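You operate a simulated robot arm through the tools that you are given. There is no shell and no other tool. Be economical: measure what you need, move in short steps, check, and stop when the job is done.

The job below is to be done with a simulated robot arm. You get a single attempt, and the scene is never put back.

TASK
Let the middle torch's tip cool, then change it for tip No 3.
Fine: the old tip goes in the rack's middle hole, facing as the others do; the new one points away from the bottles; tighten the torch's brass knob.

The check looks at the end state, three seconds after you hand in, the way a careful person would. Anything else that was tipped, shoved, dropped, spilled or broken makes it a failure.

THE ROBOT
A 7-joint arm with a two-finger parallel gripper, hanging from a carriage that runs on a gantry, over the field with the corners [-2.04, 1.143], [-2.04, -0.137], [0.26, -0.137], [0.26, 1.143] (x, y) and turns from -360 to 327 degrees about z. Base frame: it is fixed where the carriage stands at the start and does not move with it; the origin is on the floor, on the carriage's upright axis, x ahead of it, y to its left, z up. Lengths are in m, angles in degrees, forces in N, time in s.
With the tool pointing down near the work surface it reaches from about 0.1 to 0.64 m from the robot's upright axis, wherever it stands. Its first joint turns from -143.0 to 143.0 degrees. Places, roughly: blue knob of the left torch [0.8, 1.1, 0.9]; blue knob of the middle torch [0.8, -0.2, 0.9]; blue knob of the table torch [0.2, -1, 1]; brass knob of the middle torch [0.8, -0.2, 1]; fuel bottle knob [1.1, 0.5, 1.3]; left fuel hose nut [0.9, 0.5, 1]; left fuel regulator knob [0.9, 0.4, 1.2]; left oxygen hose nut [1, 1, 0.9]; left oxygen regulator knob [1, 1, 1.1]; middle hole of the tip rack [1.1, 0.1, 0.6]; oxygen bottle knob [1.1, 0.7, 1.1]; red knob of the left torch [0.8, 1.2, 0.9]; red knob of the middle torch [0.8, -0.2, 0.9]; red knob of the table torch [0.2, -1, 0.9]; right fuel hose nut [1, 0.2, 1]; right fuel regulator knob [1, 0.2, 1.2]. Payload 1.57 kg.
The TCP is the grasp point between the finger pads, 0.03 m short of the fingertips. In the tool frame z runs along the fingers and y along their closing line. The gripper opens to 0.11 m. The fingers are 0.024 m wide and 0.012 m thick; the gripper's body (0.048 by 0.112 m) begins 0.078 m behind the TCP.
Orientation is told as [roll, pitch, yaw] about the base's x, y, z axes, in that order, counted from this pose: with the fingers straight down and closing along the base's y, the tool's x points along the base's -x, its y along +y and its z along -z.

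THE INTERFACE
- The arm moves only by the tool step_arm. Its argument "rows" is a list of rows, each a list of 7 numbers: the finger opening in mm, from 0 to 110, then the shift along the base's x, y, z in mm, then the turn, a rotation vector about the base's x, y, z in degrees. In form: [[hand, x, y, z, ax, ay, az], ...]. A call has 1 to 20 rows; each row is the pose to reach, as a shift and turn from the pose commanded when the call began. Each row takes 0.2 s and may step no farther than 0.05 m and 8.6 degrees from the row before; otherwise, or with a gripper value out of range, the whole call is refused. A pose out of reach is approached as far as the arm can. The call stops where the force on the tool passes 40 N (or 10 N more than at its start, if that is more) or the arm is blocked; 0.2 s more then pass. Each finger travels about 0.045 m/s and halts on what it meets, pressing with about 29 N; the grip force reading is that of the motor and also rises with nothing between the fingers. The clock runs only during rows and for 0.2 s after the last one: add rows that repeat a pose to give the fingers time. It gives the time, the measured TCP pose, the force on the tool (base axes), the opening and the grip force at its end, in the units of the frame above (readings bear some noise), with the torque about the TCP (base axes, N m) and any sound that the robot's microphone picked up.
- Cameras (640 x 400 px; columns grow to the right, rows downward): "scene" is now at [0.3038, -0.0365, 1.7401]; the picture's right is [-0.26, -0.96, 0.00], its down [-0.70, 0.19, -0.68] and it looks along [0.66, -0.18, -0.73] (base axes); focal length 214 px, centre (320, 200). "wrist" rides on the gripper at [0.07, 0.016, -0.141] in the tool frame; the picture's right is [-0.23, 0.97, 0.00], its down [-0.86, -0.20, -0.48] and it looks along [-0.47, -0.11, 0.88] (tool axes); focal length 222 px, centre (320, 200).
- capture(camera): a new picture of that camera. No time passes.
- raise_lower(by): slides the trunk up (or, below 0, down) by that many m; the arm and the scene camera ride with it, the base frame stays. It gives what a move gives, with no picture.
- drive_base(legs): drives the robot by 1 to 6 legs, each [ahead, left, turn to the left] in m, m and degrees, along the robot's own axes; the way and the turn of a leg run together, so that a leg with both is an arc; at most 1.5 m and 180 degrees a leg. The arm and the cameras ride along, it lands a little off, and it stops where it bumps. It keeps to its track: a leg is cut to what the track allows. It gives what a move gives.
- pan_tilt(pan, tilt): turns the head with the scene camera to pan (to the left, within 155 degrees either way) and tilt (down, from -29 to 69), counted from straight ahead of the robot. It gives what a move gives.
- pixel_to_xyz(camera, pixels): for up to 12 pixels [column, row] of the newest picture of that camera ("zoom" is the newest enlarged one), the place [x, y, z] in the base frame of the surface seen there, good to about 0.002 m, but the place of the scene camera against the robot may be out by one fixed shift of up to 0.025 m in any direction. No time passes.
- close_up(camera, box): a new picture of the part [left, top, right, bottom] of that camera's present view, enlarged. No time passes.
- close_job(): hands the job in; it is judged then, once.

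Work in short steps. Measure before you move; look again where a grasp or a placing could have gone wrong, and mend it. You have 80 turns and 48 pictures in all, those below and enlarged ones among them. Open the gripper and draw the arm clear of the work before you hand the job in, unless the task says otherwise; then end with one line.

The tools are called after "Call:" as name(argument=value, ...) on one line, values as JSON. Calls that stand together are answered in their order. step_arm: Moves the arm, as the interface text tells. Its arguments: {"type":"object","properties":{"rows":{"type":"array","items":{"type":"array","items":{"type":"number"}}}},"required":["rows"]} The other tools are called the same way: raise_lower (by) slides the trunk up or down; drive_base (legs) drives the base; pan_tilt (pan, tilt) turns the head that bears the scene camera; capture (camera) takes a picture; pixel_to_xyz (camera, pixels) gives the place of the surface under pixels of a picture; close_up (camera, box) takes an enlarged picture of a part of a camera's view; close_job () hands the job in.

At the start:

```text
time_s: 0.0
tool_pos: [0.7868, -0.0161, 1.3126]
ee_rot: [0.0, 0.0, 0.2]
contact_force: [0.6, 0.1, -0.3]
ft_torque: [-0.03, -0.02, -0.02]
finger_gap: 0.1099
finger_force: 0.1
trunk travel left (down, up): [-0.411, 0.184]
robot x, y, heading: [0.0043, -0.0001, -0.0]
head pan, tilt: [-15.2, 46.9]
```

scene: 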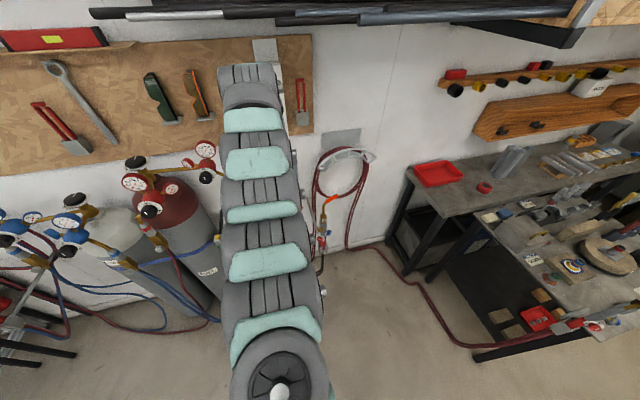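
wrist: 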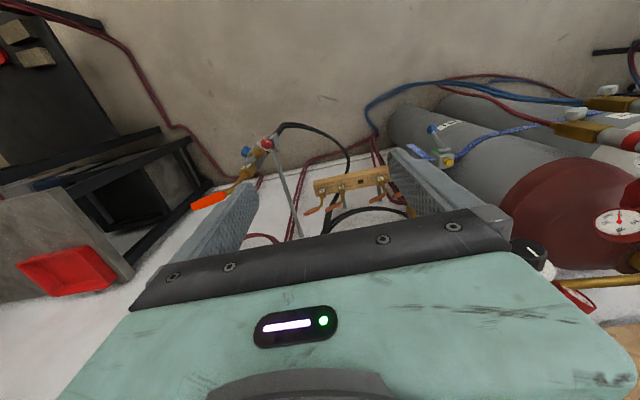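

The wrist view shows the middle torch with a glowing orange tip at about (210,200) and the rack at about (350,185). I enlarge both.

Call:
close_up(camera="wrist", box=[180, 100, 440, 262])

Call:
close_up(camera="scene", box=[280, 140, 400, 280])

```text
2.46 times, centred on (310, 181) of wrist
```

zoom: 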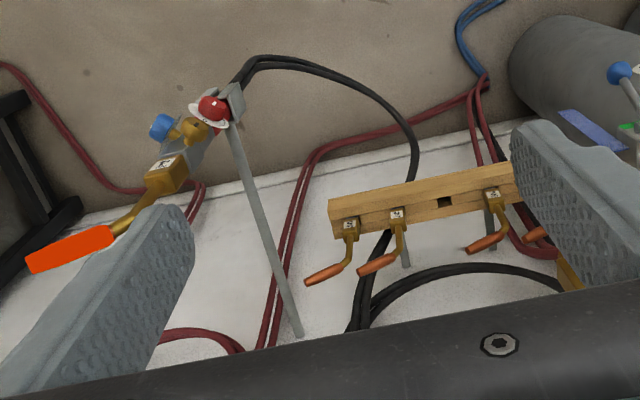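

```text
2.86 times, centred on (340, 210) of scene
```

zoom: 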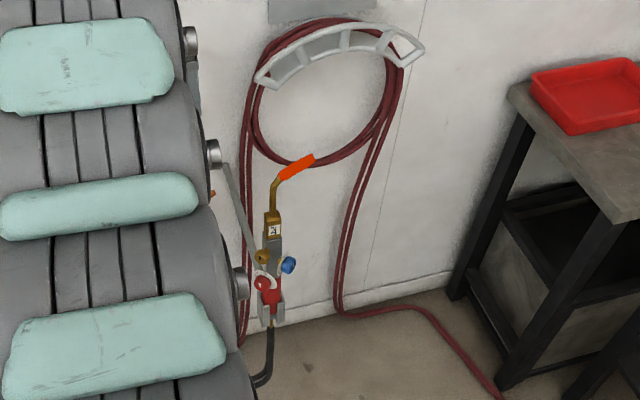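

I measure the key points from the wrist picture.

Call:
pixel_to_xyz(camera="wrist", pixels=[[322, 191], [341, 187], [380, 179], [360, 182], [247, 169], [195, 204], [222, 195], [247, 151], [267, 145], [258, 153], [305, 213], [232, 186]])

Call:
pan_tilt(pan=-30, tilt=45)

```text
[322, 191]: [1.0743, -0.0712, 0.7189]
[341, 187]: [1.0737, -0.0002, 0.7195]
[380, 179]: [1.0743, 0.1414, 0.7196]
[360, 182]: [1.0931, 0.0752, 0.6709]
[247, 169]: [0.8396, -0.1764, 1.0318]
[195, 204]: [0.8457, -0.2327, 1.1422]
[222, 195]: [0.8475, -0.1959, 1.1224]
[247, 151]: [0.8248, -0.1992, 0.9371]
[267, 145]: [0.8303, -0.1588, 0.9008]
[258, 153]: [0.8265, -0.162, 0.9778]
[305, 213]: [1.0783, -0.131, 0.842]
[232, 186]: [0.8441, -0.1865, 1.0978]
```

```text
time_s: 0.8
tool_pos: [0.7873, -0.016, 1.3127]
ee_rot: [0.0, 0.1, 0.1]
contact_force: [0.0, 0.2, -0.7]
ft_torque: [0.0, 0.0, 0.0]
finger_gap: 0.11
finger_force: 0.1
trunk travel left (down, up): [-0.411, 0.184]
robot x, y, heading: [-0.0007, -0.0005, 0.2]
head pan, tilt: [-30.0, 45.0]
```

The tips stand upright in the rack at 0.07 m spacing, tubes bending towards -y. I take a new scene picture and a high enlargement of the rack to read the numbers.

Call:
close_up(camera="wrist", box=[290, 150, 418, 230])

Call:
capture(camera="scene")

```text
5.00 times, centred on (354, 190) of wrist
```

zoom: 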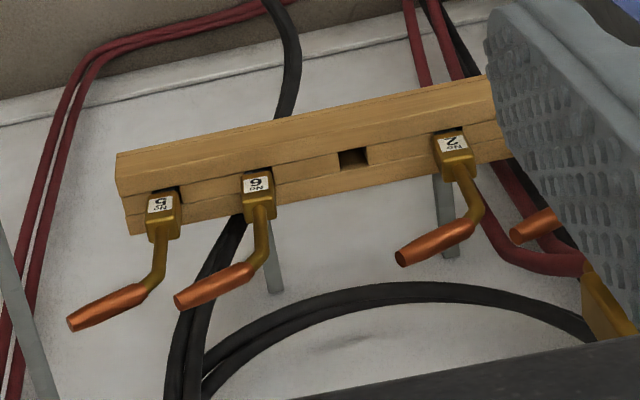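

```text
42 pictures are left
```

scene: 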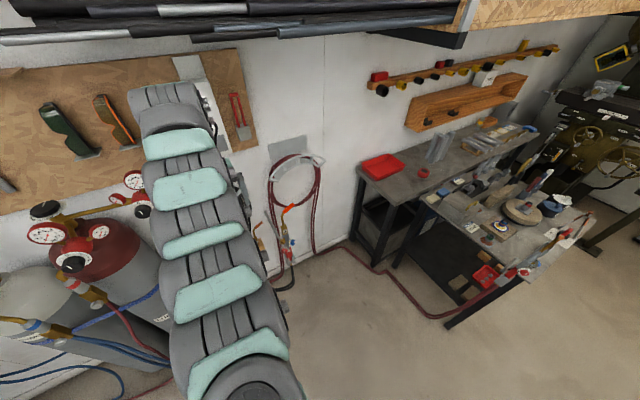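

The rack shows 5, 6, empty, 2 and a fifth hidden behind the finger. I shift the hand 0.12 m to +y to see it.

Call:
step_arm(rows=[[110, 0, 40, 0, 0, 0, 0], [110, 0, 80, 0, 0, 0, 0], [110, 0, 120, 0, 0, 0, 0], [110, 0, 120, 0, 0, 0, 0]])

Call:
close_up(camera="wrist", box=[200, 100, 440, 250])

```text
time_s: 1.8
tool_pos: [0.7788, 0.0956, 1.3087]
ee_rot: [0.0, 0.0, 0.0]
contact_force: [0.1, -0.7, -0.5]
ft_torque: [0.01, 0.01, -0.04]
finger_gap: 0.1099
finger_force: 0.1
out of reach, approached as far as the arm can: row 2, 3, 4
trunk travel left (down, up): [-0.411, 0.184]
robot x, y, heading: [0.0006, 0.0024, -0.0]
head pan, tilt: [-30.0, 45.0]
```

```text
2.67 times, centred on (320, 175) of wrist
```

zoom: 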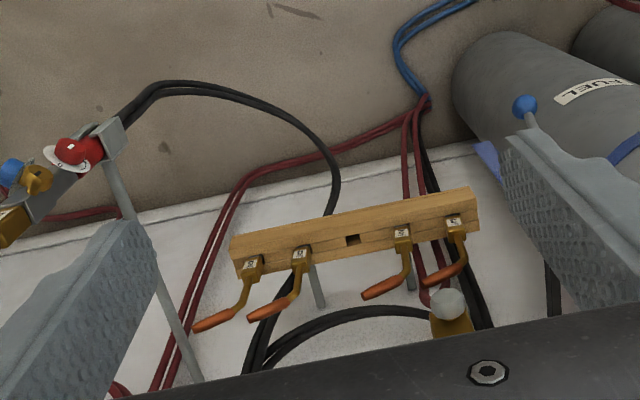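

Call:
close_up(camera="wrist", box=[325, 160, 405, 210])

Call:
pixel_to_xyz(camera="zoom", pixels=[[330, 120], [390, 120], [360, 150]])

```text
8.00 times, centred on (365, 185) of wrist
```

zoom: 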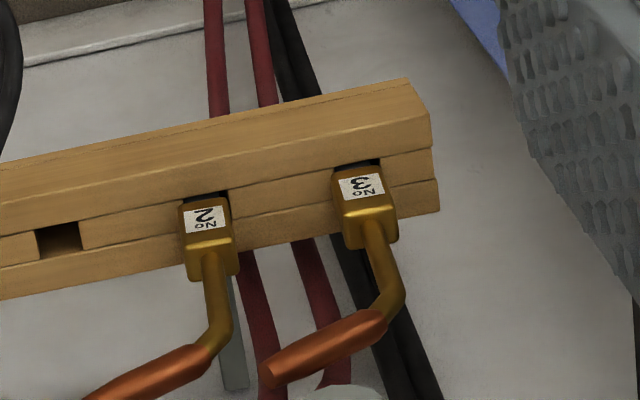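

```text
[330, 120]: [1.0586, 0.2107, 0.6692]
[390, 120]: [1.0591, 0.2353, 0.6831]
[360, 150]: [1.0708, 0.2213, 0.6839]
```

No 3 is the one at y≈0.21. I measure the wood profile, the hole, and the No 3 block and tube in this close-up.

Call:
pixel_to_xyz(camera="zoom", pixels=[[270, 130], [275, 180], [282, 218], [290, 240], [58, 240], [58, 225], [100, 235], [360, 187], [368, 215], [365, 232], [380, 270], [400, 300]])

Call:
pixel_to_xyz(camera="zoom", pixels=[[345, 210], [393, 205], [360, 172], [270, 370], [330, 345], [205, 218], [190, 250], [235, 250], [40, 240], [78, 235], [20, 290], [358, 165]])

```text
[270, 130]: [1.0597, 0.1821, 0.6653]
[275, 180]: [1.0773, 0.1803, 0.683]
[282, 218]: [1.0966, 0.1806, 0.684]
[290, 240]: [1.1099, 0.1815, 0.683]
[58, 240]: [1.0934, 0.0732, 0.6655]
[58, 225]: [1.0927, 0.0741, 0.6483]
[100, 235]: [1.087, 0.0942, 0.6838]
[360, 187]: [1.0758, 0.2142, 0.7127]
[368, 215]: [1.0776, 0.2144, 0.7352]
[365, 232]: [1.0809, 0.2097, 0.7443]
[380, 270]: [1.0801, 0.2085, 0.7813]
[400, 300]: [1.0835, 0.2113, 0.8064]
```

```text
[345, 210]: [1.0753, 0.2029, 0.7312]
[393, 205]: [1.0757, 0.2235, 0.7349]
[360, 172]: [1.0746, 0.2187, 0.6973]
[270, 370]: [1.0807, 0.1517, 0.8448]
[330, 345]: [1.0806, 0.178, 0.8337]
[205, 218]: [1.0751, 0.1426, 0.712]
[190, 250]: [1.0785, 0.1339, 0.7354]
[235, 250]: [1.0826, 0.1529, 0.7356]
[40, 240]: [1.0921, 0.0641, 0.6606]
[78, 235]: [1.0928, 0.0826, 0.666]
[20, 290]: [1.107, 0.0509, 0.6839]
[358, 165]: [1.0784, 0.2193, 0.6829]
```

Rack geometry is clear (No 3 block at y≈0.213, middle hole y≈0.072, front of block x≈1.075). Now I pull the hand back and tilt it 43° forwards to look at the torch.

Call:
step_arm(rows=[[110, -40, -20, 0, 0, -8, 0], [110, -80, -45, 0, 0, -16, 0], [110, -120, -70, 0, 0, -24, 0], [110, -150, -100, 0, 0, -32, 0], [110, -180, -130, 0, 0, -40, 0], [110, -190, -160, -30, 0, -45, 0], [110, -200, -190, -60, 0, -45, 0], [110, -200, -200, -90, 0, -45, 0], [110, -200, -200, -90, 0, -45, 0]])

Call:
capture(camera="wrist")

```text
time_s: 3.8
tool_pos: [0.6359, -0.1051, 1.2233]
ee_rot: [-0.1, -44.8, 3.3]
contact_force: [-2.0, -6.9, 1.5]
ft_torque: [0.56, -0.06, 0.52]
finger_gap: 0.1099
finger_force: 0.1
out of reach, approached as far as the arm can: row 2, 3, 4, 5, 6, 7, 8, 9
trunk travel left (down, up): [-0.411, 0.184]
robot x, y, heading: [-0.002, 0.0016, 0.0]
head pan, tilt: [-30.0, 45.0]
```

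```text
39 pictures are left
```

wrist: 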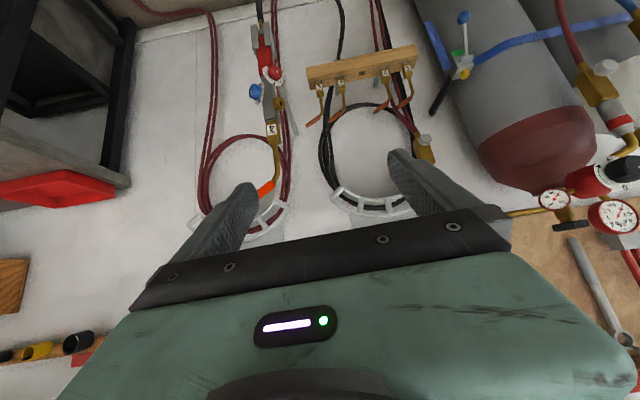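

The view is upside-down (hand camera), with the torch at about (270,120) and the tip still orange. I enlarge the torch.

Call:
close_up(camera="wrist", box=[208, 20, 336, 220])

Call:
pixel_to_xyz(camera="wrist", pixels=[[272, 130], [277, 160], [265, 190], [256, 92], [277, 73], [279, 103], [270, 95], [290, 115], [264, 60], [280, 53]])

```text
2.00 times, centred on (272, 120) of wrist
```

zoom: 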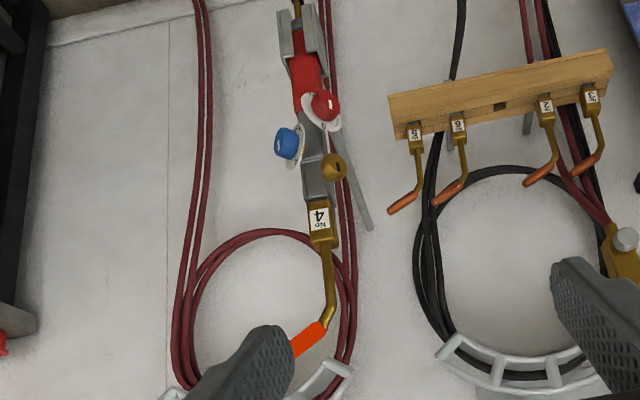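

```text
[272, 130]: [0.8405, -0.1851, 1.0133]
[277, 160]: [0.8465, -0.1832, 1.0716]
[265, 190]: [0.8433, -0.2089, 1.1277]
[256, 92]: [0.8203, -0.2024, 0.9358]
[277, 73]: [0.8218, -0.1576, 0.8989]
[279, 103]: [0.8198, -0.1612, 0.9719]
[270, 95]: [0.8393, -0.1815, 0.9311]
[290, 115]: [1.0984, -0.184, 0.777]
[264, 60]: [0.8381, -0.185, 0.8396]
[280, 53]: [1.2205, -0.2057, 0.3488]
```

Tip No 4 sits in the torch, label towards the robot, tube bent to -y. I enlarge the knobs.

Call:
close_up(camera="wrist", box=[240, 60, 304, 140])

Call:
close_up(camera="wrist", box=[250, 85, 298, 145])

```text
5.00 times, centred on (272, 100) of wrist
```

zoom: 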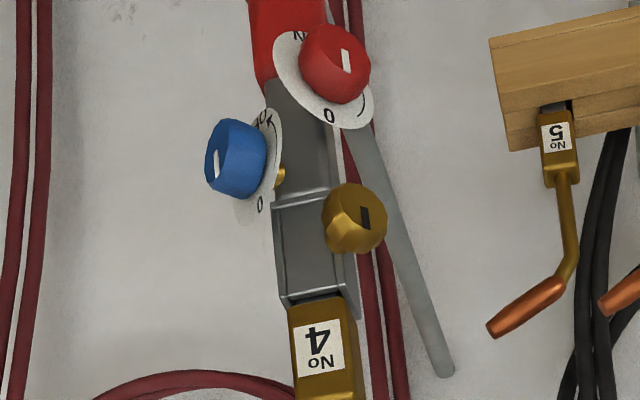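

```text
6.67 times, centred on (274, 115) of wrist
```

zoom: 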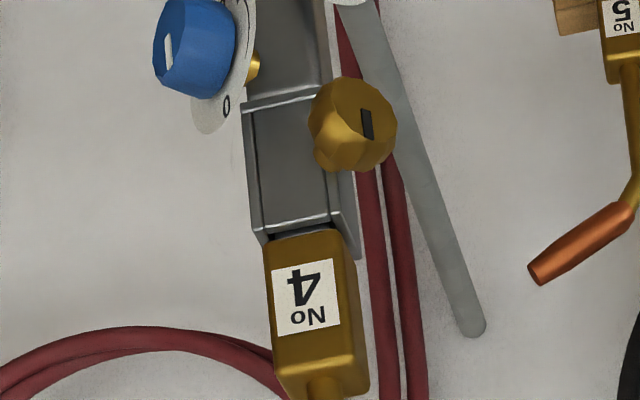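

I sample the brass knob's cap and sides to get its axis, and the torch body.

Call:
pixel_to_xyz(camera="zoom", pixels=[[366, 125], [352, 95], [386, 110], [360, 160], [385, 145], [325, 110], [330, 155], [342, 85], [395, 128], [318, 130], [375, 88], [345, 125]])

Call:
pixel_to_xyz(camera="zoom", pixels=[[280, 130], [260, 220], [320, 210], [350, 230], [345, 250], [290, 300], [335, 300], [275, 245], [335, 240], [357, 330], [300, 240], [315, 385]])

```text
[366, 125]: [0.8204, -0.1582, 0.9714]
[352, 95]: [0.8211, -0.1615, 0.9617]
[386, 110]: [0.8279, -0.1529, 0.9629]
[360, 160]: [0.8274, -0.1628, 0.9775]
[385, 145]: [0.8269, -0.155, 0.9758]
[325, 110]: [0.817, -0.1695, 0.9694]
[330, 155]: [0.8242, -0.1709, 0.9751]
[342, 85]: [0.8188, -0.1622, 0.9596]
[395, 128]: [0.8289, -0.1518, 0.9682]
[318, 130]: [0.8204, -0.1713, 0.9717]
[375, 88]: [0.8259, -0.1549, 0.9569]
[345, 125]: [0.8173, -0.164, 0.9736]
```

```text
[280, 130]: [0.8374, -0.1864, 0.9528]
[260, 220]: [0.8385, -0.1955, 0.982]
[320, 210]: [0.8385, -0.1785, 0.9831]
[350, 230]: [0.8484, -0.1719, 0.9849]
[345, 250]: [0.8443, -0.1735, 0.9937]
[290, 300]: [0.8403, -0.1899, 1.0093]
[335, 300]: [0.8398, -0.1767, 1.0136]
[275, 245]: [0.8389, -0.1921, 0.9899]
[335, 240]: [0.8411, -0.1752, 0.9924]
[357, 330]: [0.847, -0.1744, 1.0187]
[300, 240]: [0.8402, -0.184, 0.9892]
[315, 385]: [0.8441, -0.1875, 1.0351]
```

Knob centre ≈ (0.824,-0.160,0.966), axis about 45° towards (-x,+y). I move the carriage so the hand can approach along that axis.

Call:
drive_base(legs=[[0, 0.3, 0], [0, 0, -45], [0.17, 0.17, 0]])

Call:
pan_tilt(pan=-20, tilt=45)

Call:
capture(camera="scene")

Call:
capture(camera="wrist")

```text
time_s: 9.3
tool_pos: [0.5903, -0.2364, 1.2239]
ee_rot: [-0.1, -44.9, -45.0]
contact_force: [-0.3, -0.6, 0.2]
ft_torque: [-0.03, -0.03, 0.0]
finger_gap: 0.1101
finger_force: 0.1
trunk travel left (down, up): [-0.411, 0.184]
robot x, y, heading: [0.2392, 0.3049, -45.2]
head pan, tilt: [-30.0, 45.0]
```

```text
time_s: 10.0
tool_pos: [0.59, -0.2354, 1.2228]
ee_rot: [0.1, -44.8, -44.9]
contact_force: [0.5, 0.6, 0.6]
ft_torque: [0.0, -0.04, 0.02]
finger_gap: 0.1098
finger_force: 0.0
trunk travel left (down, up): [-0.411, 0.184]
robot x, y, heading: [0.2418, 0.3021, -45.2]
head pan, tilt: [-20.0, 45.0]
```

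```text
35 pictures are left
```

scene: 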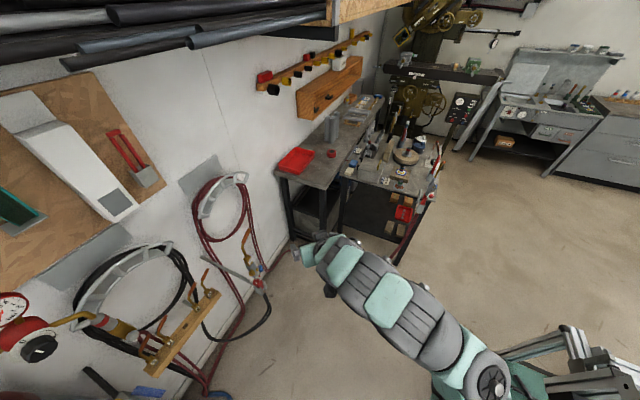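

```text
34 pictures are left
```

wrist: 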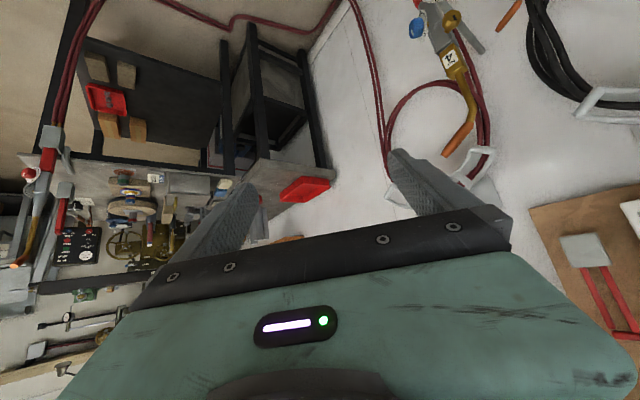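

The tip is already losing its glow. I lower the trunk 0.2 m and bring the hand horizontal, on the knob's axis, 0.2 m back.

Call:
raise_lower(by=-0.2)

Call:
step_arm(rows=[[60, 10, 30, 0, -4.5, -4.5, 0], [60, 25, 60, -10, -9, -9, 0], [60, 40, 90, -20, -14, -14, 0], [60, 60, 120, -30, -19, -19, 0], [60, 80, 150, -40, -24, -24, 0], [60, 100, 175, -50, -29, -29, 0], [60, 119, 191, -56, -31.8, -31.8, 0], [60, 119, 191, -56, -31.8, -31.8, 0]])

Call:
capture(camera="wrist")

```text
time_s: 12.2
tool_pos: [0.5912, -0.2359, 1.0233]
ee_rot: [0.0, -44.7, -45.1]
contact_force: [0.7, -0.5, -0.7]
ft_torque: [0.0, -0.02, 0.0]
finger_gap: 0.1101
finger_force: 0.1
trunk travel left (down, up): [-0.211, 0.384]
robot x, y, heading: [0.2353, 0.3031, -45.1]
head pan, tilt: [-20.0, 45.0]
```

```text
time_s: 13.9
tool_pos: [0.7101, -0.0476, 0.9654]
ee_rot: [96.4, -90.0, -141.5]
contact_force: [0.3, -0.4, 0.0]
ft_torque: [-0.01, 0.02, -0.05]
finger_gap: 0.0601
finger_force: 0.1
out of reach, approached as far as the arm can: row 1, 2, 3, 4, 5, 6, 7, 8
trunk travel left (down, up): [-0.211, 0.384]
robot x, y, heading: [0.2436, 0.3029, -44.9]
head pan, tilt: [-20.0, 45.0]
```

```text
33 pictures are left
```

wrist: 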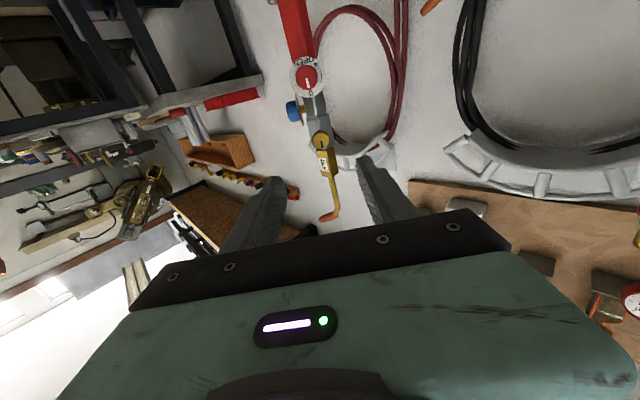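

The torch is now seen along the knob axis, brass knob at about (320,140). I enlarge and measure.

Call:
close_up(camera="wrist", box=[272, 60, 368, 220])

Call:
pixel_to_xyz(camera="wrist", pixels=[[320, 140], [312, 140], [328, 139], [320, 132], [320, 148], [325, 165], [307, 75], [335, 190], [326, 216], [315, 115]])

```text
2.50 times, centred on (320, 140) of wrist
```

zoom: 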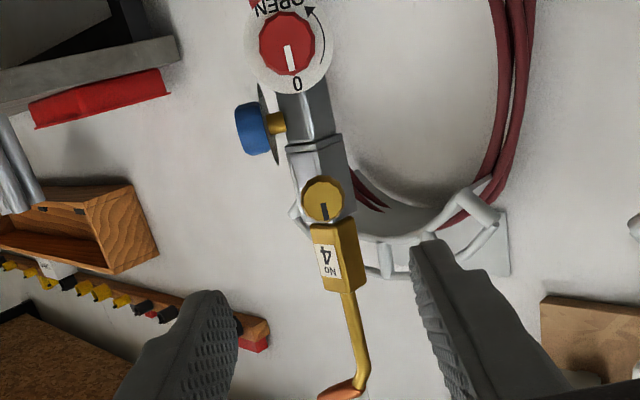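

```text
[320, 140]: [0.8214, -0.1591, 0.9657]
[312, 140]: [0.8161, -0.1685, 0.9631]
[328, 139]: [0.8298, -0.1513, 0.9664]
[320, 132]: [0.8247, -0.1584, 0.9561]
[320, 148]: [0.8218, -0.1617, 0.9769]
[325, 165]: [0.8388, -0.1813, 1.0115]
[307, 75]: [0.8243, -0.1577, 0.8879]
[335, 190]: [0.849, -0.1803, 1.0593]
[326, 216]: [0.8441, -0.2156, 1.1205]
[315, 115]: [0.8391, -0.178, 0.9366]
```

The brass knob cap centre is (0.823,-0.160,0.966). I advance along the axis with 40 mm opening to 12 mm short of the cap.

Call:
step_arm(rows=[[40, 30, -30, 0, 0, 0, 0], [40, 60, -60, 0, 0, 0, 0], [40, 75, -75, 0, 0, 0, 0], [40, 90, -90, 0, 0, 0, 0], [40, 104, -104, 0, 0, 0, 0], [40, 104, -104, 0, 0, 0, 0]])

Call:
capture(camera="wrist")

```text
time_s: 15.3
tool_pos: [0.8137, -0.1543, 0.965]
ee_rot: [-4.7, -89.8, -40.3]
contact_force: [0.6, 0.4, 0.4]
ft_torque: [-0.02, -0.01, -0.01]
finger_gap: 0.0398
finger_force: 0.0
trunk travel left (down, up): [-0.211, 0.384]
robot x, y, heading: [0.2371, 0.3005, -44.9]
head pan, tilt: [-20.0, 45.0]
```

```text
31 pictures are left
```

wrist: 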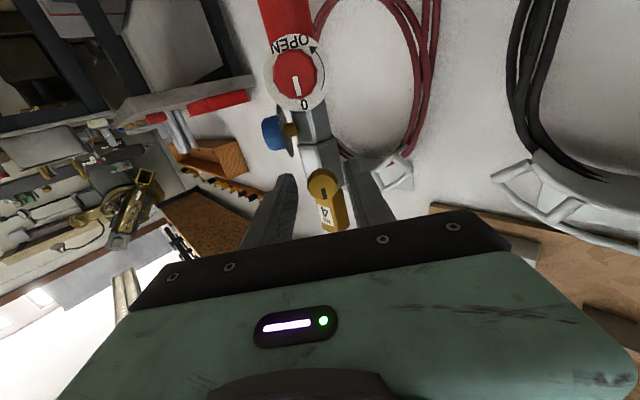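

The knob lies between the fingers, about 3 mm to the right; I centre, close on it, and hold while the tip cools.

Call:
step_arm(rows=[[40, 2, 2, 0, 0, 0, 0], [30, 2, 2, 0, 0, 0, 0], [20, 2, 2, 0, 0, 0, 0], [15, 2, 2, 0, 0, 0, 0], [15, 2, 2, 0, 0, 0, 0], [15, 2, 2, 0, 0, 0, 0], [15, 2, 2, 0, 0, 0, 0], [15, 2, 2, 0, 0, 0, 0], [15, 2, 2, 0, 0, 0, 0], [15, 2, 2, 0, 0, 0, 0], [15, 2, 2, 0, 0, 0, 0], [15, 2, 2, 0, 0, 0, 0], [15, 2, 2, 0, 0, 0, 0], [15, 2, 2, 0, 0, 0, 0], [15, 2, 2, 0, 0, 0, 0], [15, 2, 2, 0, 0, 0, 0], [15, 2, 2, 0, 0, 0, 0], [15, 2, 2, 0, 0, 0, 0], [15, 2, 2, 0, 0, 0, 0], [15, 2, 2, 0, 0, 0, 0]])

Call:
pan_tilt(pan=0, tilt=45)

Call:
capture(camera="scene")

```text
time_s: 19.6
tool_pos: [0.8155, -0.1515, 0.9653]
ee_rot: [-4.3, -89.8, -40.6]
contact_force: [0.6, -0.3, 0.6]
ft_torque: [-0.09, -0.1, -0.01]
finger_gap: 0.0227
finger_force: 28.9
trunk travel left (down, up): [-0.211, 0.384]
robot x, y, heading: [0.238, 0.3003, -45.2]
head pan, tilt: [-20.0, 45.0]
```

```text
time_s: 20.4
tool_pos: [0.816, -0.1526, 0.9644]
ee_rot: [-6.0, -89.7, -39.0]
contact_force: [-0.2, 0.2, 0.4]
ft_torque: [-0.04, 0.02, 0.0]
finger_gap: 0.0224
finger_force: 28.9
trunk travel left (down, up): [-0.211, 0.384]
robot x, y, heading: [0.2397, 0.3033, -45.1]
head pan, tilt: [0.0, 45.0]
```

```text
30 pictures are left
```

scene: 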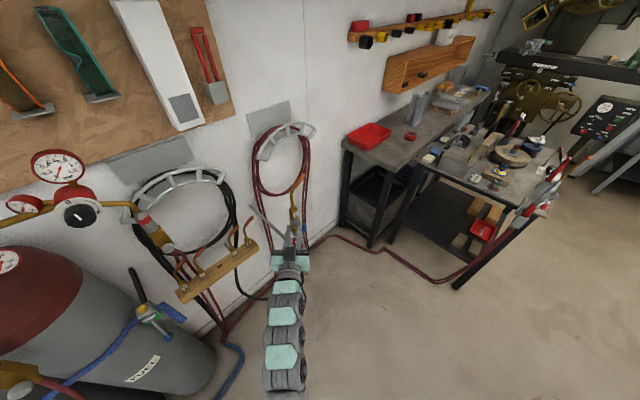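

The knob is gripped at 22.5 mm. I check the tip's colour.

Call:
close_up(camera="scene", box=[264, 160, 328, 260])

```text
4.00 times, centred on (296, 210) of scene
```

zoom: 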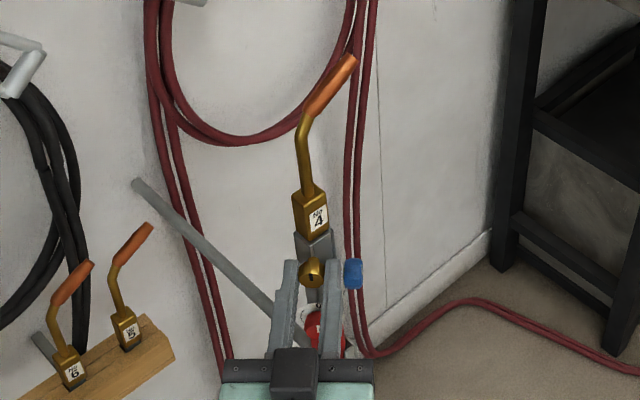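

The tip has faded nearly to plain copper. I wait 2 s more, then turn the knob anticlockwise 60°, watching torque.

Call:
step_arm(rows=[[15, 0, 0, 0, 0, 0, 0], [15, 0, 0, 0, 0, 0, 0], [15, 0, 0, 0, 0, 0, 0], [15, 0, 0, 0, 0, 0, 0], [15, 0, 0, 0, 0, 0, 0], [15, 0, 0, 0, 0, 0, 0], [15, 0, 0, 0, 0, 0, 0], [15, 0, 0, 0, 0, 0, 0], [15, 0, 0, 0, 0, 0, 0], [15, 0, 0, 0, 0, 0, 0], [15, 0, 0, 0, -4, 4, 0], [15, 0, 0, 0, -8, 8, 0], [15, 0, 0, 0, -13, 13, 0], [15, 0, 0, 0, -18, 18, 0], [15, 0, 0, 0, -23, 23, 0], [15, 0, 0, 0, -28, 28, 0], [15, 0, 0, 0, -33, 33, 0], [15, 0, 0, 0, -38, 38, 0], [15, 0, 0, 0, -42.4, 42.4, 0], [15, 0, 0, 0, -42.4, 42.4, 0]])

Call:
close_up(camera="scene", box=[264, 160, 328, 260])

```text
time_s: 24.6
tool_pos: [0.8159, -0.1516, 0.965]
ee_rot: [-89.9, -30.0, 44.8]
contact_force: [-1.5, -0.3, 4.3]
ft_torque: [-0.01, -0.07, -0.01]
finger_gap: 0.0227
finger_force: 29.0
trunk travel left (down, up): [-0.211, 0.384]
robot x, y, heading: [0.2382, 0.3067, -45.2]
head pan, tilt: [0.0, 45.0]
```

```text
4.00 times, centred on (296, 210) of scene
```

zoom: 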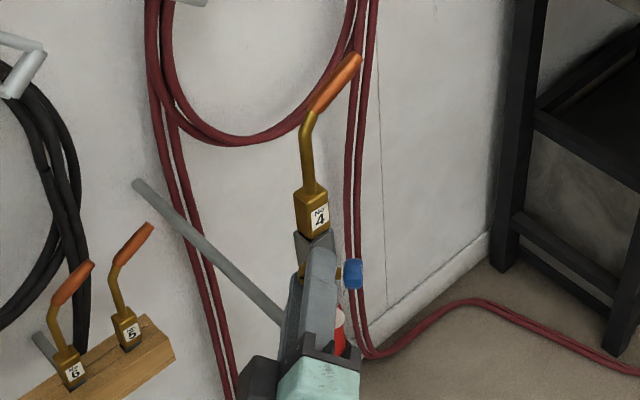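

The knob turns freely. I go on anticlockwise another 75°, seeing whether a stop shows.

Call:
step_arm(rows=[[15, 0, 0, 0, -5, 5, 0], [15, 0, 0, 0, -10, 10, 0], [15, 0, 0, 0, -15, 15, 0], [15, 0, 0, 0, -20, 20, 0], [15, 0, 0, 0, -25, 25, 0], [15, 0, 0, 0, -30, 30, 0], [15, 0, 0, 0, -35, 35, 0], [15, 0, 0, 0, -40, 40, 0], [15, 0, 0, 0, -45, 45, 0], [15, 0, 0, 0, -50, 50, 0], [15, 0, 0, 0, -53, 53, 0], [15, 0, 0, 0, -53, 53, 0]])

Call:
close_up(camera="wrist", box=[240, 100, 400, 230])

```text
time_s: 27.2
tool_pos: [0.8162, -0.1535, 0.9655]
ee_rot: [-90.3, 45.1, 44.6]
contact_force: [-3.4, 3.4, 22.1]
ft_torque: [-0.29, -0.3, 0.0]
finger_gap: 0.023
finger_force: 29.1
trunk travel left (down, up): [-0.211, 0.384]
robot x, y, heading: [0.2382, 0.3022, -45.2]
head pan, tilt: [0.0, 45.0]
```

```text
3.08 times, centred on (320, 165) of wrist
```

zoom: 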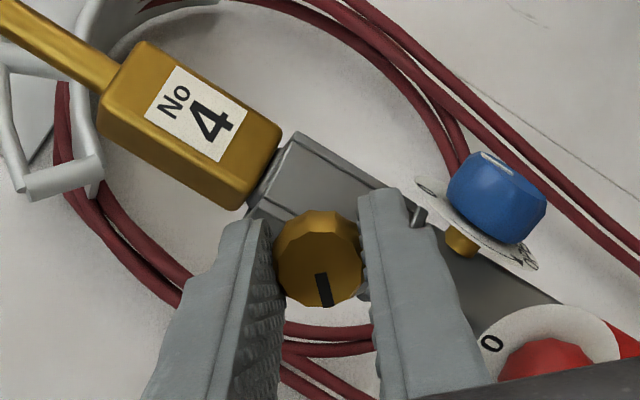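

The knob turned the full 135° with the hand (mark still at the same place relative to the fingers), no stop torque. I open to relieve the side force of 22 N, then re-close and turn another 50°.

Call:
step_arm(rows=[[40, 0, 0, 0, 0, 0, 0], [40, 0, 0, 0, 0, 0, 0], [40, 0, 0, 0, 0, 0, 0], [15, 0, 0, 2, 0, 0, 0], [15, 0, 0, 2, 0, 0, 0], [15, 0, 0, 2, 0, 0, 0], [15, 0, 0, 2, -5, 5, 0], [15, 0, 0, 2, -10, 10, 0], [15, 0, 0, 2, -15, 15, 0], [15, 0, 0, 2, -20, 20, 0], [15, 0, 0, 2, -25, 25, 0], [15, 0, 0, 2, -30, 30, 0], [15, 0, 0, 2, -35, 35, 0], [15, 0, 0, 2, -35, 35, 0]])

Call:
close_up(camera="wrist", box=[240, 100, 400, 230])

```text
time_s: 30.2
tool_pos: [0.814, -0.1514, 0.968]
ee_rot: [93.2, 85.5, -132.1]
contact_force: [0.0, 1.7, 0.5]
ft_torque: [0.35, 0.07, 0.06]
finger_gap: 0.0226
finger_force: 29.0
trunk travel left (down, up): [-0.211, 0.384]
robot x, y, heading: [0.2466, 0.3037, -45.1]
head pan, tilt: [0.0, 45.0]
```

```text
3.08 times, centred on (320, 165) of wrist
```

zoom: 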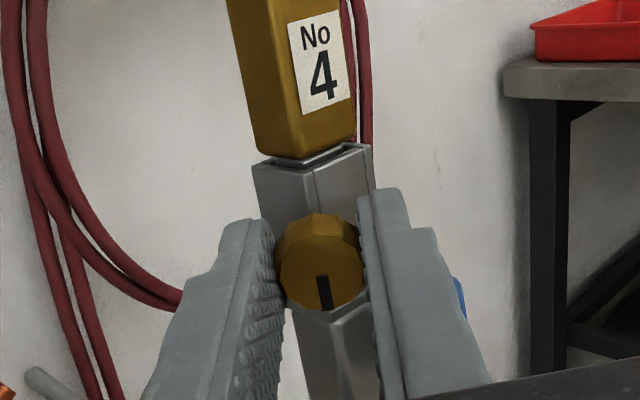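

The knob has turned about 185° and the hand is now camera-up, which suits the next step. I release and back off 0.12 m along the axis.

Call:
step_arm(rows=[[40, 0, 0, 0, 0, 0, 0], [40, 0, 0, 0, 0, 0, 0], [40, -20, 20, 0, 0, 0, 0], [40, -45, 45, 0, 0, 0, 0], [40, -65, 65, 0, 0, 0, 0], [40, -85, 85, 0, 0, 0, 0], [40, -85, 85, 0, 0, 0, 0]])

Call:
capture(camera="wrist")

```text
time_s: 31.8
tool_pos: [0.7288, -0.0673, 0.9669]
ee_rot: [91.9, 85.6, -133.3]
contact_force: [0.6, -0.9, 0.6]
ft_torque: [0.0, 0.01, 0.0]
finger_gap: 0.0399
finger_force: 0.0
out of reach, approached as far as the arm can: row 6
trunk travel left (down, up): [-0.211, 0.384]
robot x, y, heading: [0.2355, 0.3033, -45.2]
head pan, tilt: [0.0, 45.0]
```

```text
25 pictures are left
```

wrist: 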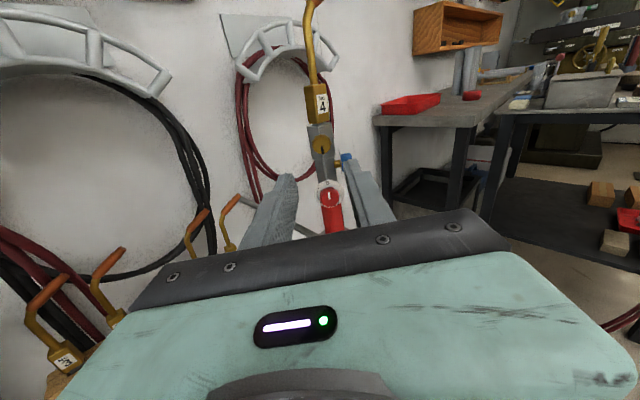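

I drive: back in x, across to y≈-0.13, and turn to heading 0, hand then clear at about (0.70,-0.04).

Call:
drive_base(legs=[[-0.099, -0.099, 0], [0.304, -0.304, 0], [0, 0, 45]])

Call:
pan_tilt(pan=-10, tilt=45)

```text
time_s: 37.4
tool_pos: [0.7086, -0.0417, 0.9673]
ee_rot: [92.3, 85.5, -87.5]
contact_force: [-0.4, 0.2, -0.4]
ft_torque: [0.0, -0.04, 0.0]
finger_gap: 0.0399
finger_force: 0.1
trunk travel left (down, up): [-0.211, 0.384]
robot x, y, heading: [0.1007, -0.1303, 0.0]
head pan, tilt: [0.0, 45.0]
```

```text
time_s: 38.1
tool_pos: [0.7101, -0.0414, 0.9672]
ee_rot: [92.0, 85.6, -87.9]
contact_force: [0.3, 0.1, 0.5]
ft_torque: [0.0, -0.04, 0.0]
finger_gap: 0.0398
finger_force: 0.1
trunk travel left (down, up): [-0.211, 0.384]
robot x, y, heading: [0.1028, -0.1288, 0.0]
head pan, tilt: [-10.0, 45.0]
```

I move the hand in front of the No 4 block (y -0.184, z 1.017) and level the roll.

Call:
step_arm(rows=[[50, 0, -35, 15, 2, 0, 0], [50, 0, -70, 30, 4.4, 0, 0], [50, 0, -110, 50, 4.4, 0, 0], [50, 10, -143, 50, 4.4, 0, 0], [50, 10, -143, 50, 4.4, 0, 0]])

Call:
capture(camera="wrist")

Call:
pixel_to_xyz(camera="wrist", pixels=[[320, 100], [320, 110], [320, 120], [320, 130], [320, 140], [320, 150], [320, 160], [320, 80]])

```text
time_s: 39.3
tool_pos: [0.7348, -0.1707, 1.0001]
ee_rot: [-177.6, 89.6, 2.5]
contact_force: [-0.3, -0.4, 0.5]
ft_torque: [-0.01, 0.0, 0.01]
finger_gap: 0.05
finger_force: 0.1
out of reach, approached as far as the arm can: row 1, 2, 3, 4, 5
trunk travel left (down, up): [-0.211, 0.384]
robot x, y, heading: [0.1007, -0.126, -0.1]
head pan, tilt: [-10.0, 45.0]
```

```text
24 pictures are left
```

wrist: 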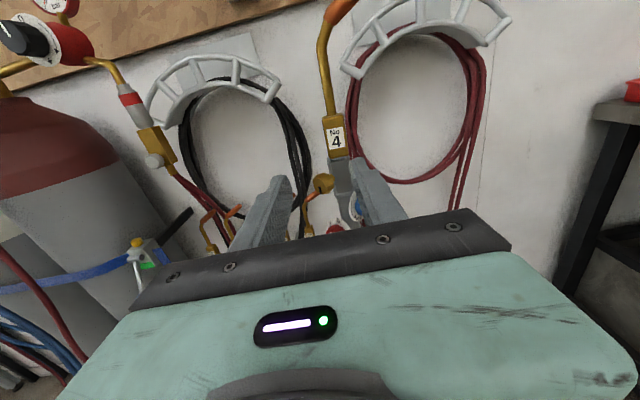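

```text
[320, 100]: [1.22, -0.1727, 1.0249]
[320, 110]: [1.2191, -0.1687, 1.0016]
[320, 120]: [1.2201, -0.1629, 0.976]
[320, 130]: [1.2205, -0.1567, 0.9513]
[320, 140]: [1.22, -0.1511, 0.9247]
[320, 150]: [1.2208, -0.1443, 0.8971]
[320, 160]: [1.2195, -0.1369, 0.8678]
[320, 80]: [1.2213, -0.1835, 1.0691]
```

The arm falls 15 mm short here, so I raise the trunk a little and drive back 0.08 m, so that the arm works more stretched out.

Call:
raise_lower(by=0.06)

Call:
drive_base(legs=[[-0.1, 0, 0]])

Call:
step_arm(rows=[[50, 15, -5, -10, 0, 0, 0], [50, 40, -10, -20, 0, 0, 0], [50, 70, -13, -30, 0, 0, 0], [50, 85, -13, -43, 0, 0, 0], [50, 85, -13, -43, 0, 0, 0]])

```text
time_s: 40.3
tool_pos: [0.7329, -0.1692, 1.0602]
ee_rot: [177.3, 89.7, -2.6]
contact_force: [-0.3, 0.9, 1.6]
ft_torque: [-0.03, 0.0, 0.02]
finger_gap: 0.0499
finger_force: 0.1
trunk travel left (down, up): [-0.271, 0.324]
robot x, y, heading: [0.1008, -0.1301, 0.0]
head pan, tilt: [-10.0, 45.0]
```

```text
time_s: 41.5
tool_pos: [0.6326, -0.1702, 1.0592]
ee_rot: [176.9, 89.7, -2.9]
contact_force: [0.3, 0.3, -0.4]
ft_torque: [-0.03, 0.03, 0.01]
finger_gap: 0.0499
finger_force: 0.1
trunk travel left (down, up): [-0.271, 0.324]
robot x, y, heading: [0.001, -0.1298, 0.2]
head pan, tilt: [-10.0, 45.0]
```

```text
time_s: 42.7
tool_pos: [0.7177, -0.1826, 1.0164]
ee_rot: [178.5, 89.5, -1.3]
contact_force: [-0.7, 0.5, -0.2]
ft_torque: [0.0, 0.01, 0.01]
finger_gap: 0.0504
finger_force: 0.1
trunk travel left (down, up): [-0.271, 0.324]
robot x, y, heading: [-0.0005, -0.13, -0.1]
head pan, tilt: [-10.0, 45.0]
```

Now on target. I check alignment and the tip's colour before advancing.

Call:
close_up(camera="wrist", box=[200, 0, 440, 250])

Call:
pixel_to_xyz(camera="zoom", pixels=[[337, 228], [310, 215], [330, 190], [355, 240]])

```text
1.60 times, centred on (320, 125) of wrist
```

zoom: 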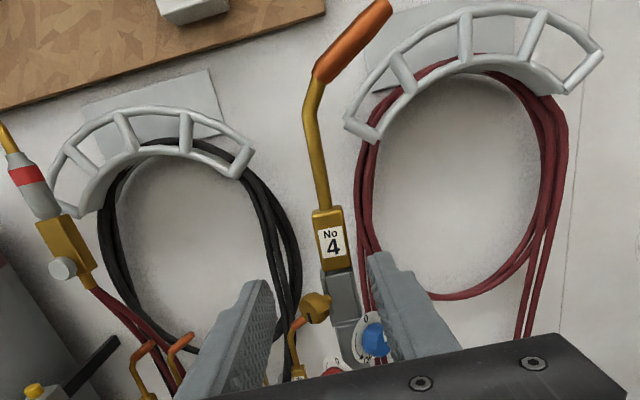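

```text
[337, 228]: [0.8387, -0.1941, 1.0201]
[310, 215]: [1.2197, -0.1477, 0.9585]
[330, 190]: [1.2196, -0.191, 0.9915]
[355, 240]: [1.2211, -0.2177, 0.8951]
```

I measure the block's edges in the same close-up.

Call:
pixel_to_xyz(camera="zoom", pixels=[[318, 225], [324, 240], [330, 240], [336, 240], [343, 240], [346, 250], [322, 262], [330, 266], [345, 264], [328, 212], [340, 215], [338, 290]])

```text
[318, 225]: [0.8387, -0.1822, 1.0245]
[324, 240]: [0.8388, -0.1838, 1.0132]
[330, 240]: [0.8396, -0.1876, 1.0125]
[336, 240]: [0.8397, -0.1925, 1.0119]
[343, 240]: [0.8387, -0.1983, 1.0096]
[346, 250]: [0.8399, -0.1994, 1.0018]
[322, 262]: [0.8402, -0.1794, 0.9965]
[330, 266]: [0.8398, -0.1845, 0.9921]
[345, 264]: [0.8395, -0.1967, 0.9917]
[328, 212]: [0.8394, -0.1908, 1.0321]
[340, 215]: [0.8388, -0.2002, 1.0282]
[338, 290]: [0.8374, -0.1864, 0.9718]
```

Block centre measured as y≈-0.188, z 0.992–1.034. I advance 80 mm with a 4 mm correction and look again.

Call:
step_arm(rows=[[50, 20, -4, 0, 0, 0, 0], [50, 45, -4, 0, 0, 0, 0], [50, 80, -4, 0, 0, 0, 0], [50, 80, -4, 0, 0, 0, 0]])

Call:
close_up(camera="wrist", box=[220, 60, 420, 230])

Call:
pixel_to_xyz(camera="zoom", pixels=[[320, 240], [330, 240], [340, 240], [310, 240], [350, 240], [330, 220], [330, 260], [330, 200]])

```text
time_s: 43.7
tool_pos: [0.7984, -0.187, 1.017]
ee_rot: [177.5, 89.6, -2.2]
contact_force: [-0.1, 0.4, 0.4]
ft_torque: [0.01, 0.01, 0.01]
finger_gap: 0.0501
finger_force: 0.1
trunk travel left (down, up): [-0.271, 0.324]
robot x, y, heading: [-0.0018, -0.1292, 0.1]
head pan, tilt: [-10.0, 45.0]
```

```text
2.35 times, centred on (320, 145) of wrist
```

zoom: 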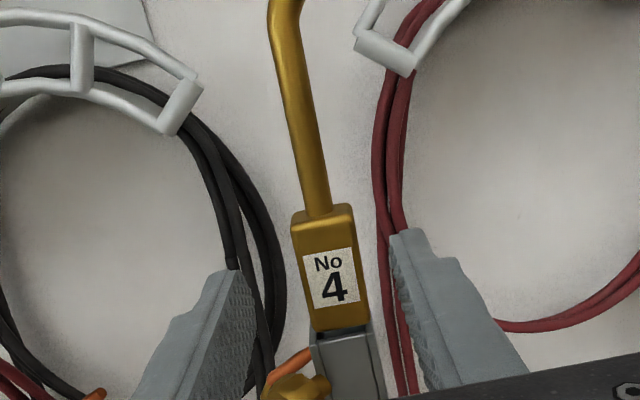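

```text
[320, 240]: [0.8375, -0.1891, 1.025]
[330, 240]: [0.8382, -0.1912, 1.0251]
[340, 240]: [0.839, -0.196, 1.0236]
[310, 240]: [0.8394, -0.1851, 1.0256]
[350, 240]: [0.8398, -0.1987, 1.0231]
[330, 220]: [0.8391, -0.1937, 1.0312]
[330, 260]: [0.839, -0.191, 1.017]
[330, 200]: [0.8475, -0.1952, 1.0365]
```

The block lies about 3 mm right of centre. I correct, advance to x 0.849 and close.

Call:
step_arm(rows=[[50, 15, -3, 0, 0, 0, 0], [50, 35, -3, 0, 0, 0, 0], [50, 51, -3, 0, 0, 0, 0], [50, 51, -3, 0, 0, 0, 0], [35, 51, -3, 0, 0, 0, 0], [28, 51, -3, 0, 0, 0, 0], [15, 51, -3, 0, 0, 0, 0], [15, 51, -3, 0, 0, 0, 0], [15, 51, -3, 0, 0, 0, 0]])

Call:
close_up(camera="wrist", box=[220, 60, 420, 230])

```text
time_s: 45.7
tool_pos: [0.8501, -0.1891, 1.0151]
ee_rot: [179.8, 89.6, 0.1]
contact_force: [-0.7, 0.8, -0.4]
ft_torque: [0.07, -0.01, -0.02]
finger_gap: 0.0237
finger_force: 29.5
trunk travel left (down, up): [-0.271, 0.324]
robot x, y, heading: [-0.0005, -0.1279, 0.1]
head pan, tilt: [-10.0, 45.0]
```

```text
2.35 times, centred on (320, 145) of wrist
```

zoom: 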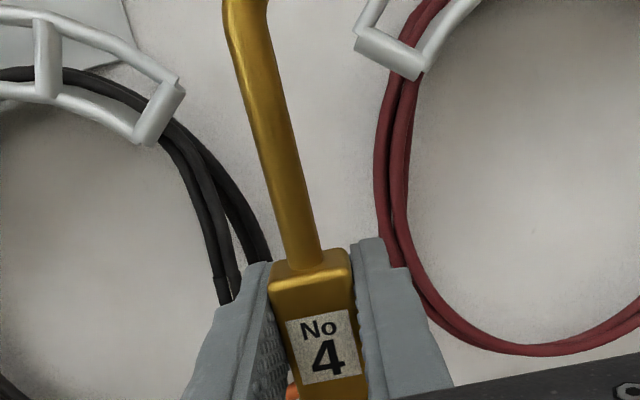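

The block is gripped at 23.7 mm with little side force. I lift slowly, watching the force.

Call:
step_arm(rows=[[15, 0, 0, 4, 0, 0, 0], [15, 0, 0, 8, 0, 0, 0], [15, 0, 0, 14, 0, 0, 0], [15, 0, 0, 22, 0, 0, 0], [15, 0, 0, 30, 0, 0, 0], [15, 0, 0, 30, 0, 0, 0]])

Call:
capture(camera="wrist")

```text
time_s: 47.1
tool_pos: [0.8492, -0.191, 1.0474]
ee_rot: [175.7, 89.7, -4.2]
contact_force: [0.3, 0.8, -1.8]
ft_torque: [0.06, -0.04, 0.02]
finger_gap: 0.0235
finger_force: 28.8
trunk travel left (down, up): [-0.271, 0.324]
robot x, y, heading: [0.004, -0.128, -0.1]
head pan, tilt: [-10.0, 45.0]
```

```text
20 pictures are left
```

wrist: 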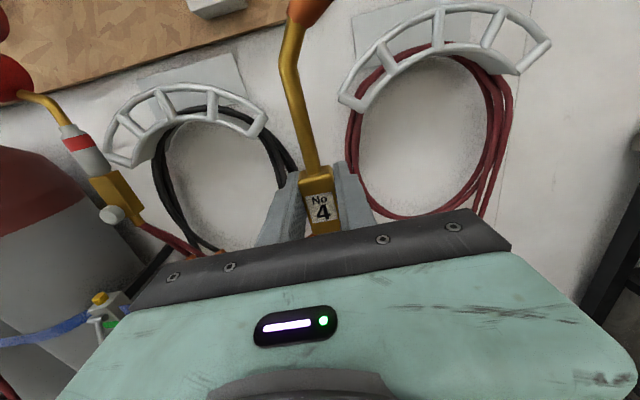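

Tip No 4 rises with the hand. I lift 60 mm more and draw back 0.12 m.

Call:
step_arm(rows=[[15, 0, 0, 15, 0, 0, 0], [15, 0, 0, 35, 0, 0, 0], [15, 0, 0, 60, 0, 0, 0], [15, -35, 0, 60, 0, 0, 0], [15, -80, 0, 60, 0, 0, 0], [15, -120, 0, 60, 0, 0, 0], [15, -120, 0, 60, 0, 0, 0]])

Call:
pan_tilt(pan=-20, tilt=45)

Call:
capture(camera="scene")

```text
time_s: 48.7
tool_pos: [0.7293, -0.19, 1.1056]
ee_rot: [179.5, 89.7, -0.3]
contact_force: [-0.7, -0.4, -1.1]
ft_torque: [-0.01, 0.01, -0.01]
finger_gap: 0.0236
finger_force: 28.8
trunk travel left (down, up): [-0.271, 0.324]
robot x, y, heading: [-0.0008, -0.1256, 0.3]
head pan, tilt: [-10.0, 45.0]
```

```text
time_s: 49.4
tool_pos: [0.7304, -0.1906, 1.1071]
ee_rot: [177.2, 89.7, -2.6]
contact_force: [-0.5, -0.5, -0.9]
ft_torque: [0.0, 0.0, -0.02]
finger_gap: 0.0236
finger_force: 28.3
trunk travel left (down, up): [-0.271, 0.324]
robot x, y, heading: [0.0017, -0.1314, -0.1]
head pan, tilt: [-20.0, 45.0]
```

```text
19 pictures are left
```

scene: 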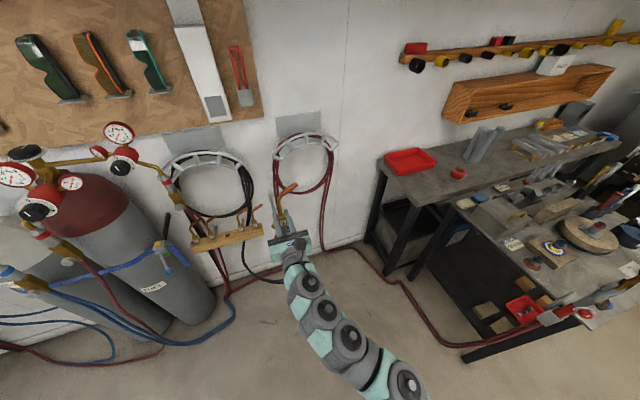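

Tip is held cleanly; the socket end is free. I drive left so the hand is at y≈0.07, lower the trunk, then go ahead to 0.15 m before the rack.

Call:
drive_base(legs=[[0, 0.262, 0]])

Call:
raise_lower(by=-0.25)

Call:
drive_base(legs=[[0.19, 0, 0]])

Call:
capture(camera="wrist")

```text
time_s: 51.3
tool_pos: [0.7291, 0.0717, 1.106]
ee_rot: [177.5, 89.7, -2.2]
contact_force: [0.6, -0.9, -0.9]
ft_torque: [-0.02, -0.01, -0.03]
finger_gap: 0.0236
finger_force: 28.7
trunk travel left (down, up): [-0.271, 0.324]
robot x, y, heading: [0.001, 0.1321, 0.3]
head pan, tilt: [-20.0, 45.0]
```

```text
time_s: 53.8
tool_pos: [0.7296, 0.0702, 0.8553]
ee_rot: [177.5, 89.8, -2.2]
contact_force: [0.1, 0.5, -2.0]
ft_torque: [0.0, 0.01, 0.05]
finger_gap: 0.0237
finger_force: 29.4
trunk travel left (down, up): [-0.021, 0.574]
robot x, y, heading: [0.0032, 0.1312, -0.1]
head pan, tilt: [-20.0, 45.0]
```

```text
time_s: 55.4
tool_pos: [0.9201, 0.0702, 0.8565]
ee_rot: [177.4, 89.6, -2.5]
contact_force: [-0.5, 0.0, -1.3]
ft_torque: [-0.01, 0.01, -0.01]
finger_gap: 0.0237
finger_force: 29.3
trunk travel left (down, up): [-0.021, 0.574]
robot x, y, heading: [0.1915, 0.135, 0.3]
head pan, tilt: [-20.0, 45.0]
```

```text
18 pictures are left
```

wrist: 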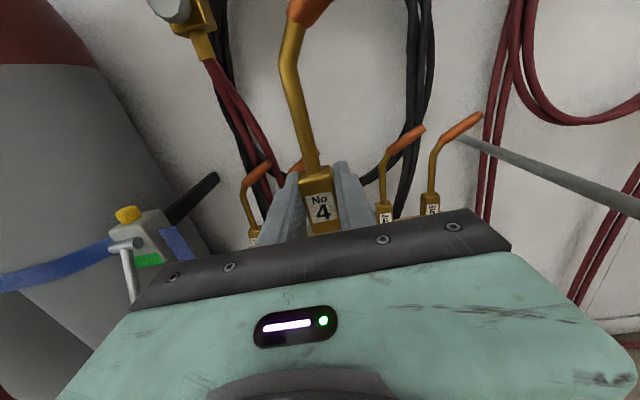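

I measure the neighbours: No 3 (253,235), No 6 (385,215), No 5 (432,205).

Call:
pixel_to_xyz(camera="wrist", pixels=[[253, 234], [249, 226], [259, 227], [386, 214], [380, 205], [390, 205], [433, 202], [427, 196], [438, 196], [252, 195], [382, 175], [432, 170]])

Call:
close_up(camera="scene", box=[150, 170, 310, 270])

```text
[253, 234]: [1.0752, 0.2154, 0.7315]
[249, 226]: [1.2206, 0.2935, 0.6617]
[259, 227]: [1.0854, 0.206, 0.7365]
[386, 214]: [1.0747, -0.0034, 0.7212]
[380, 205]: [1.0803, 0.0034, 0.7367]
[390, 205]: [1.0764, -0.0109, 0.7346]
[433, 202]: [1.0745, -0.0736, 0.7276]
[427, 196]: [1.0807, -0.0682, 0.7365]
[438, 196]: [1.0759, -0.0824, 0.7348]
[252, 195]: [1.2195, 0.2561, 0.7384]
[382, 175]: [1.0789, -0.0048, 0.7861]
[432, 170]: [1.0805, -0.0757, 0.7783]
```

```text
4.00 times, centred on (230, 220) of scene
```

zoom: 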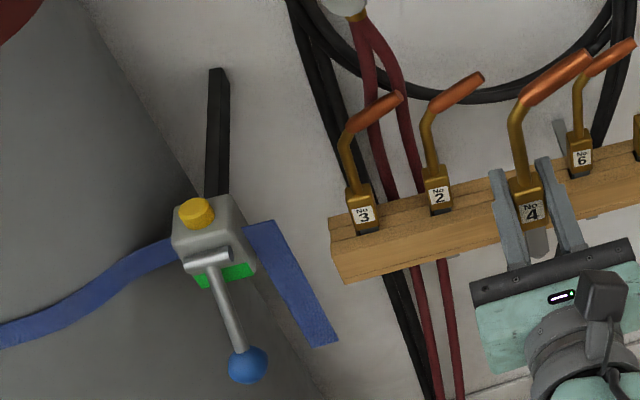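

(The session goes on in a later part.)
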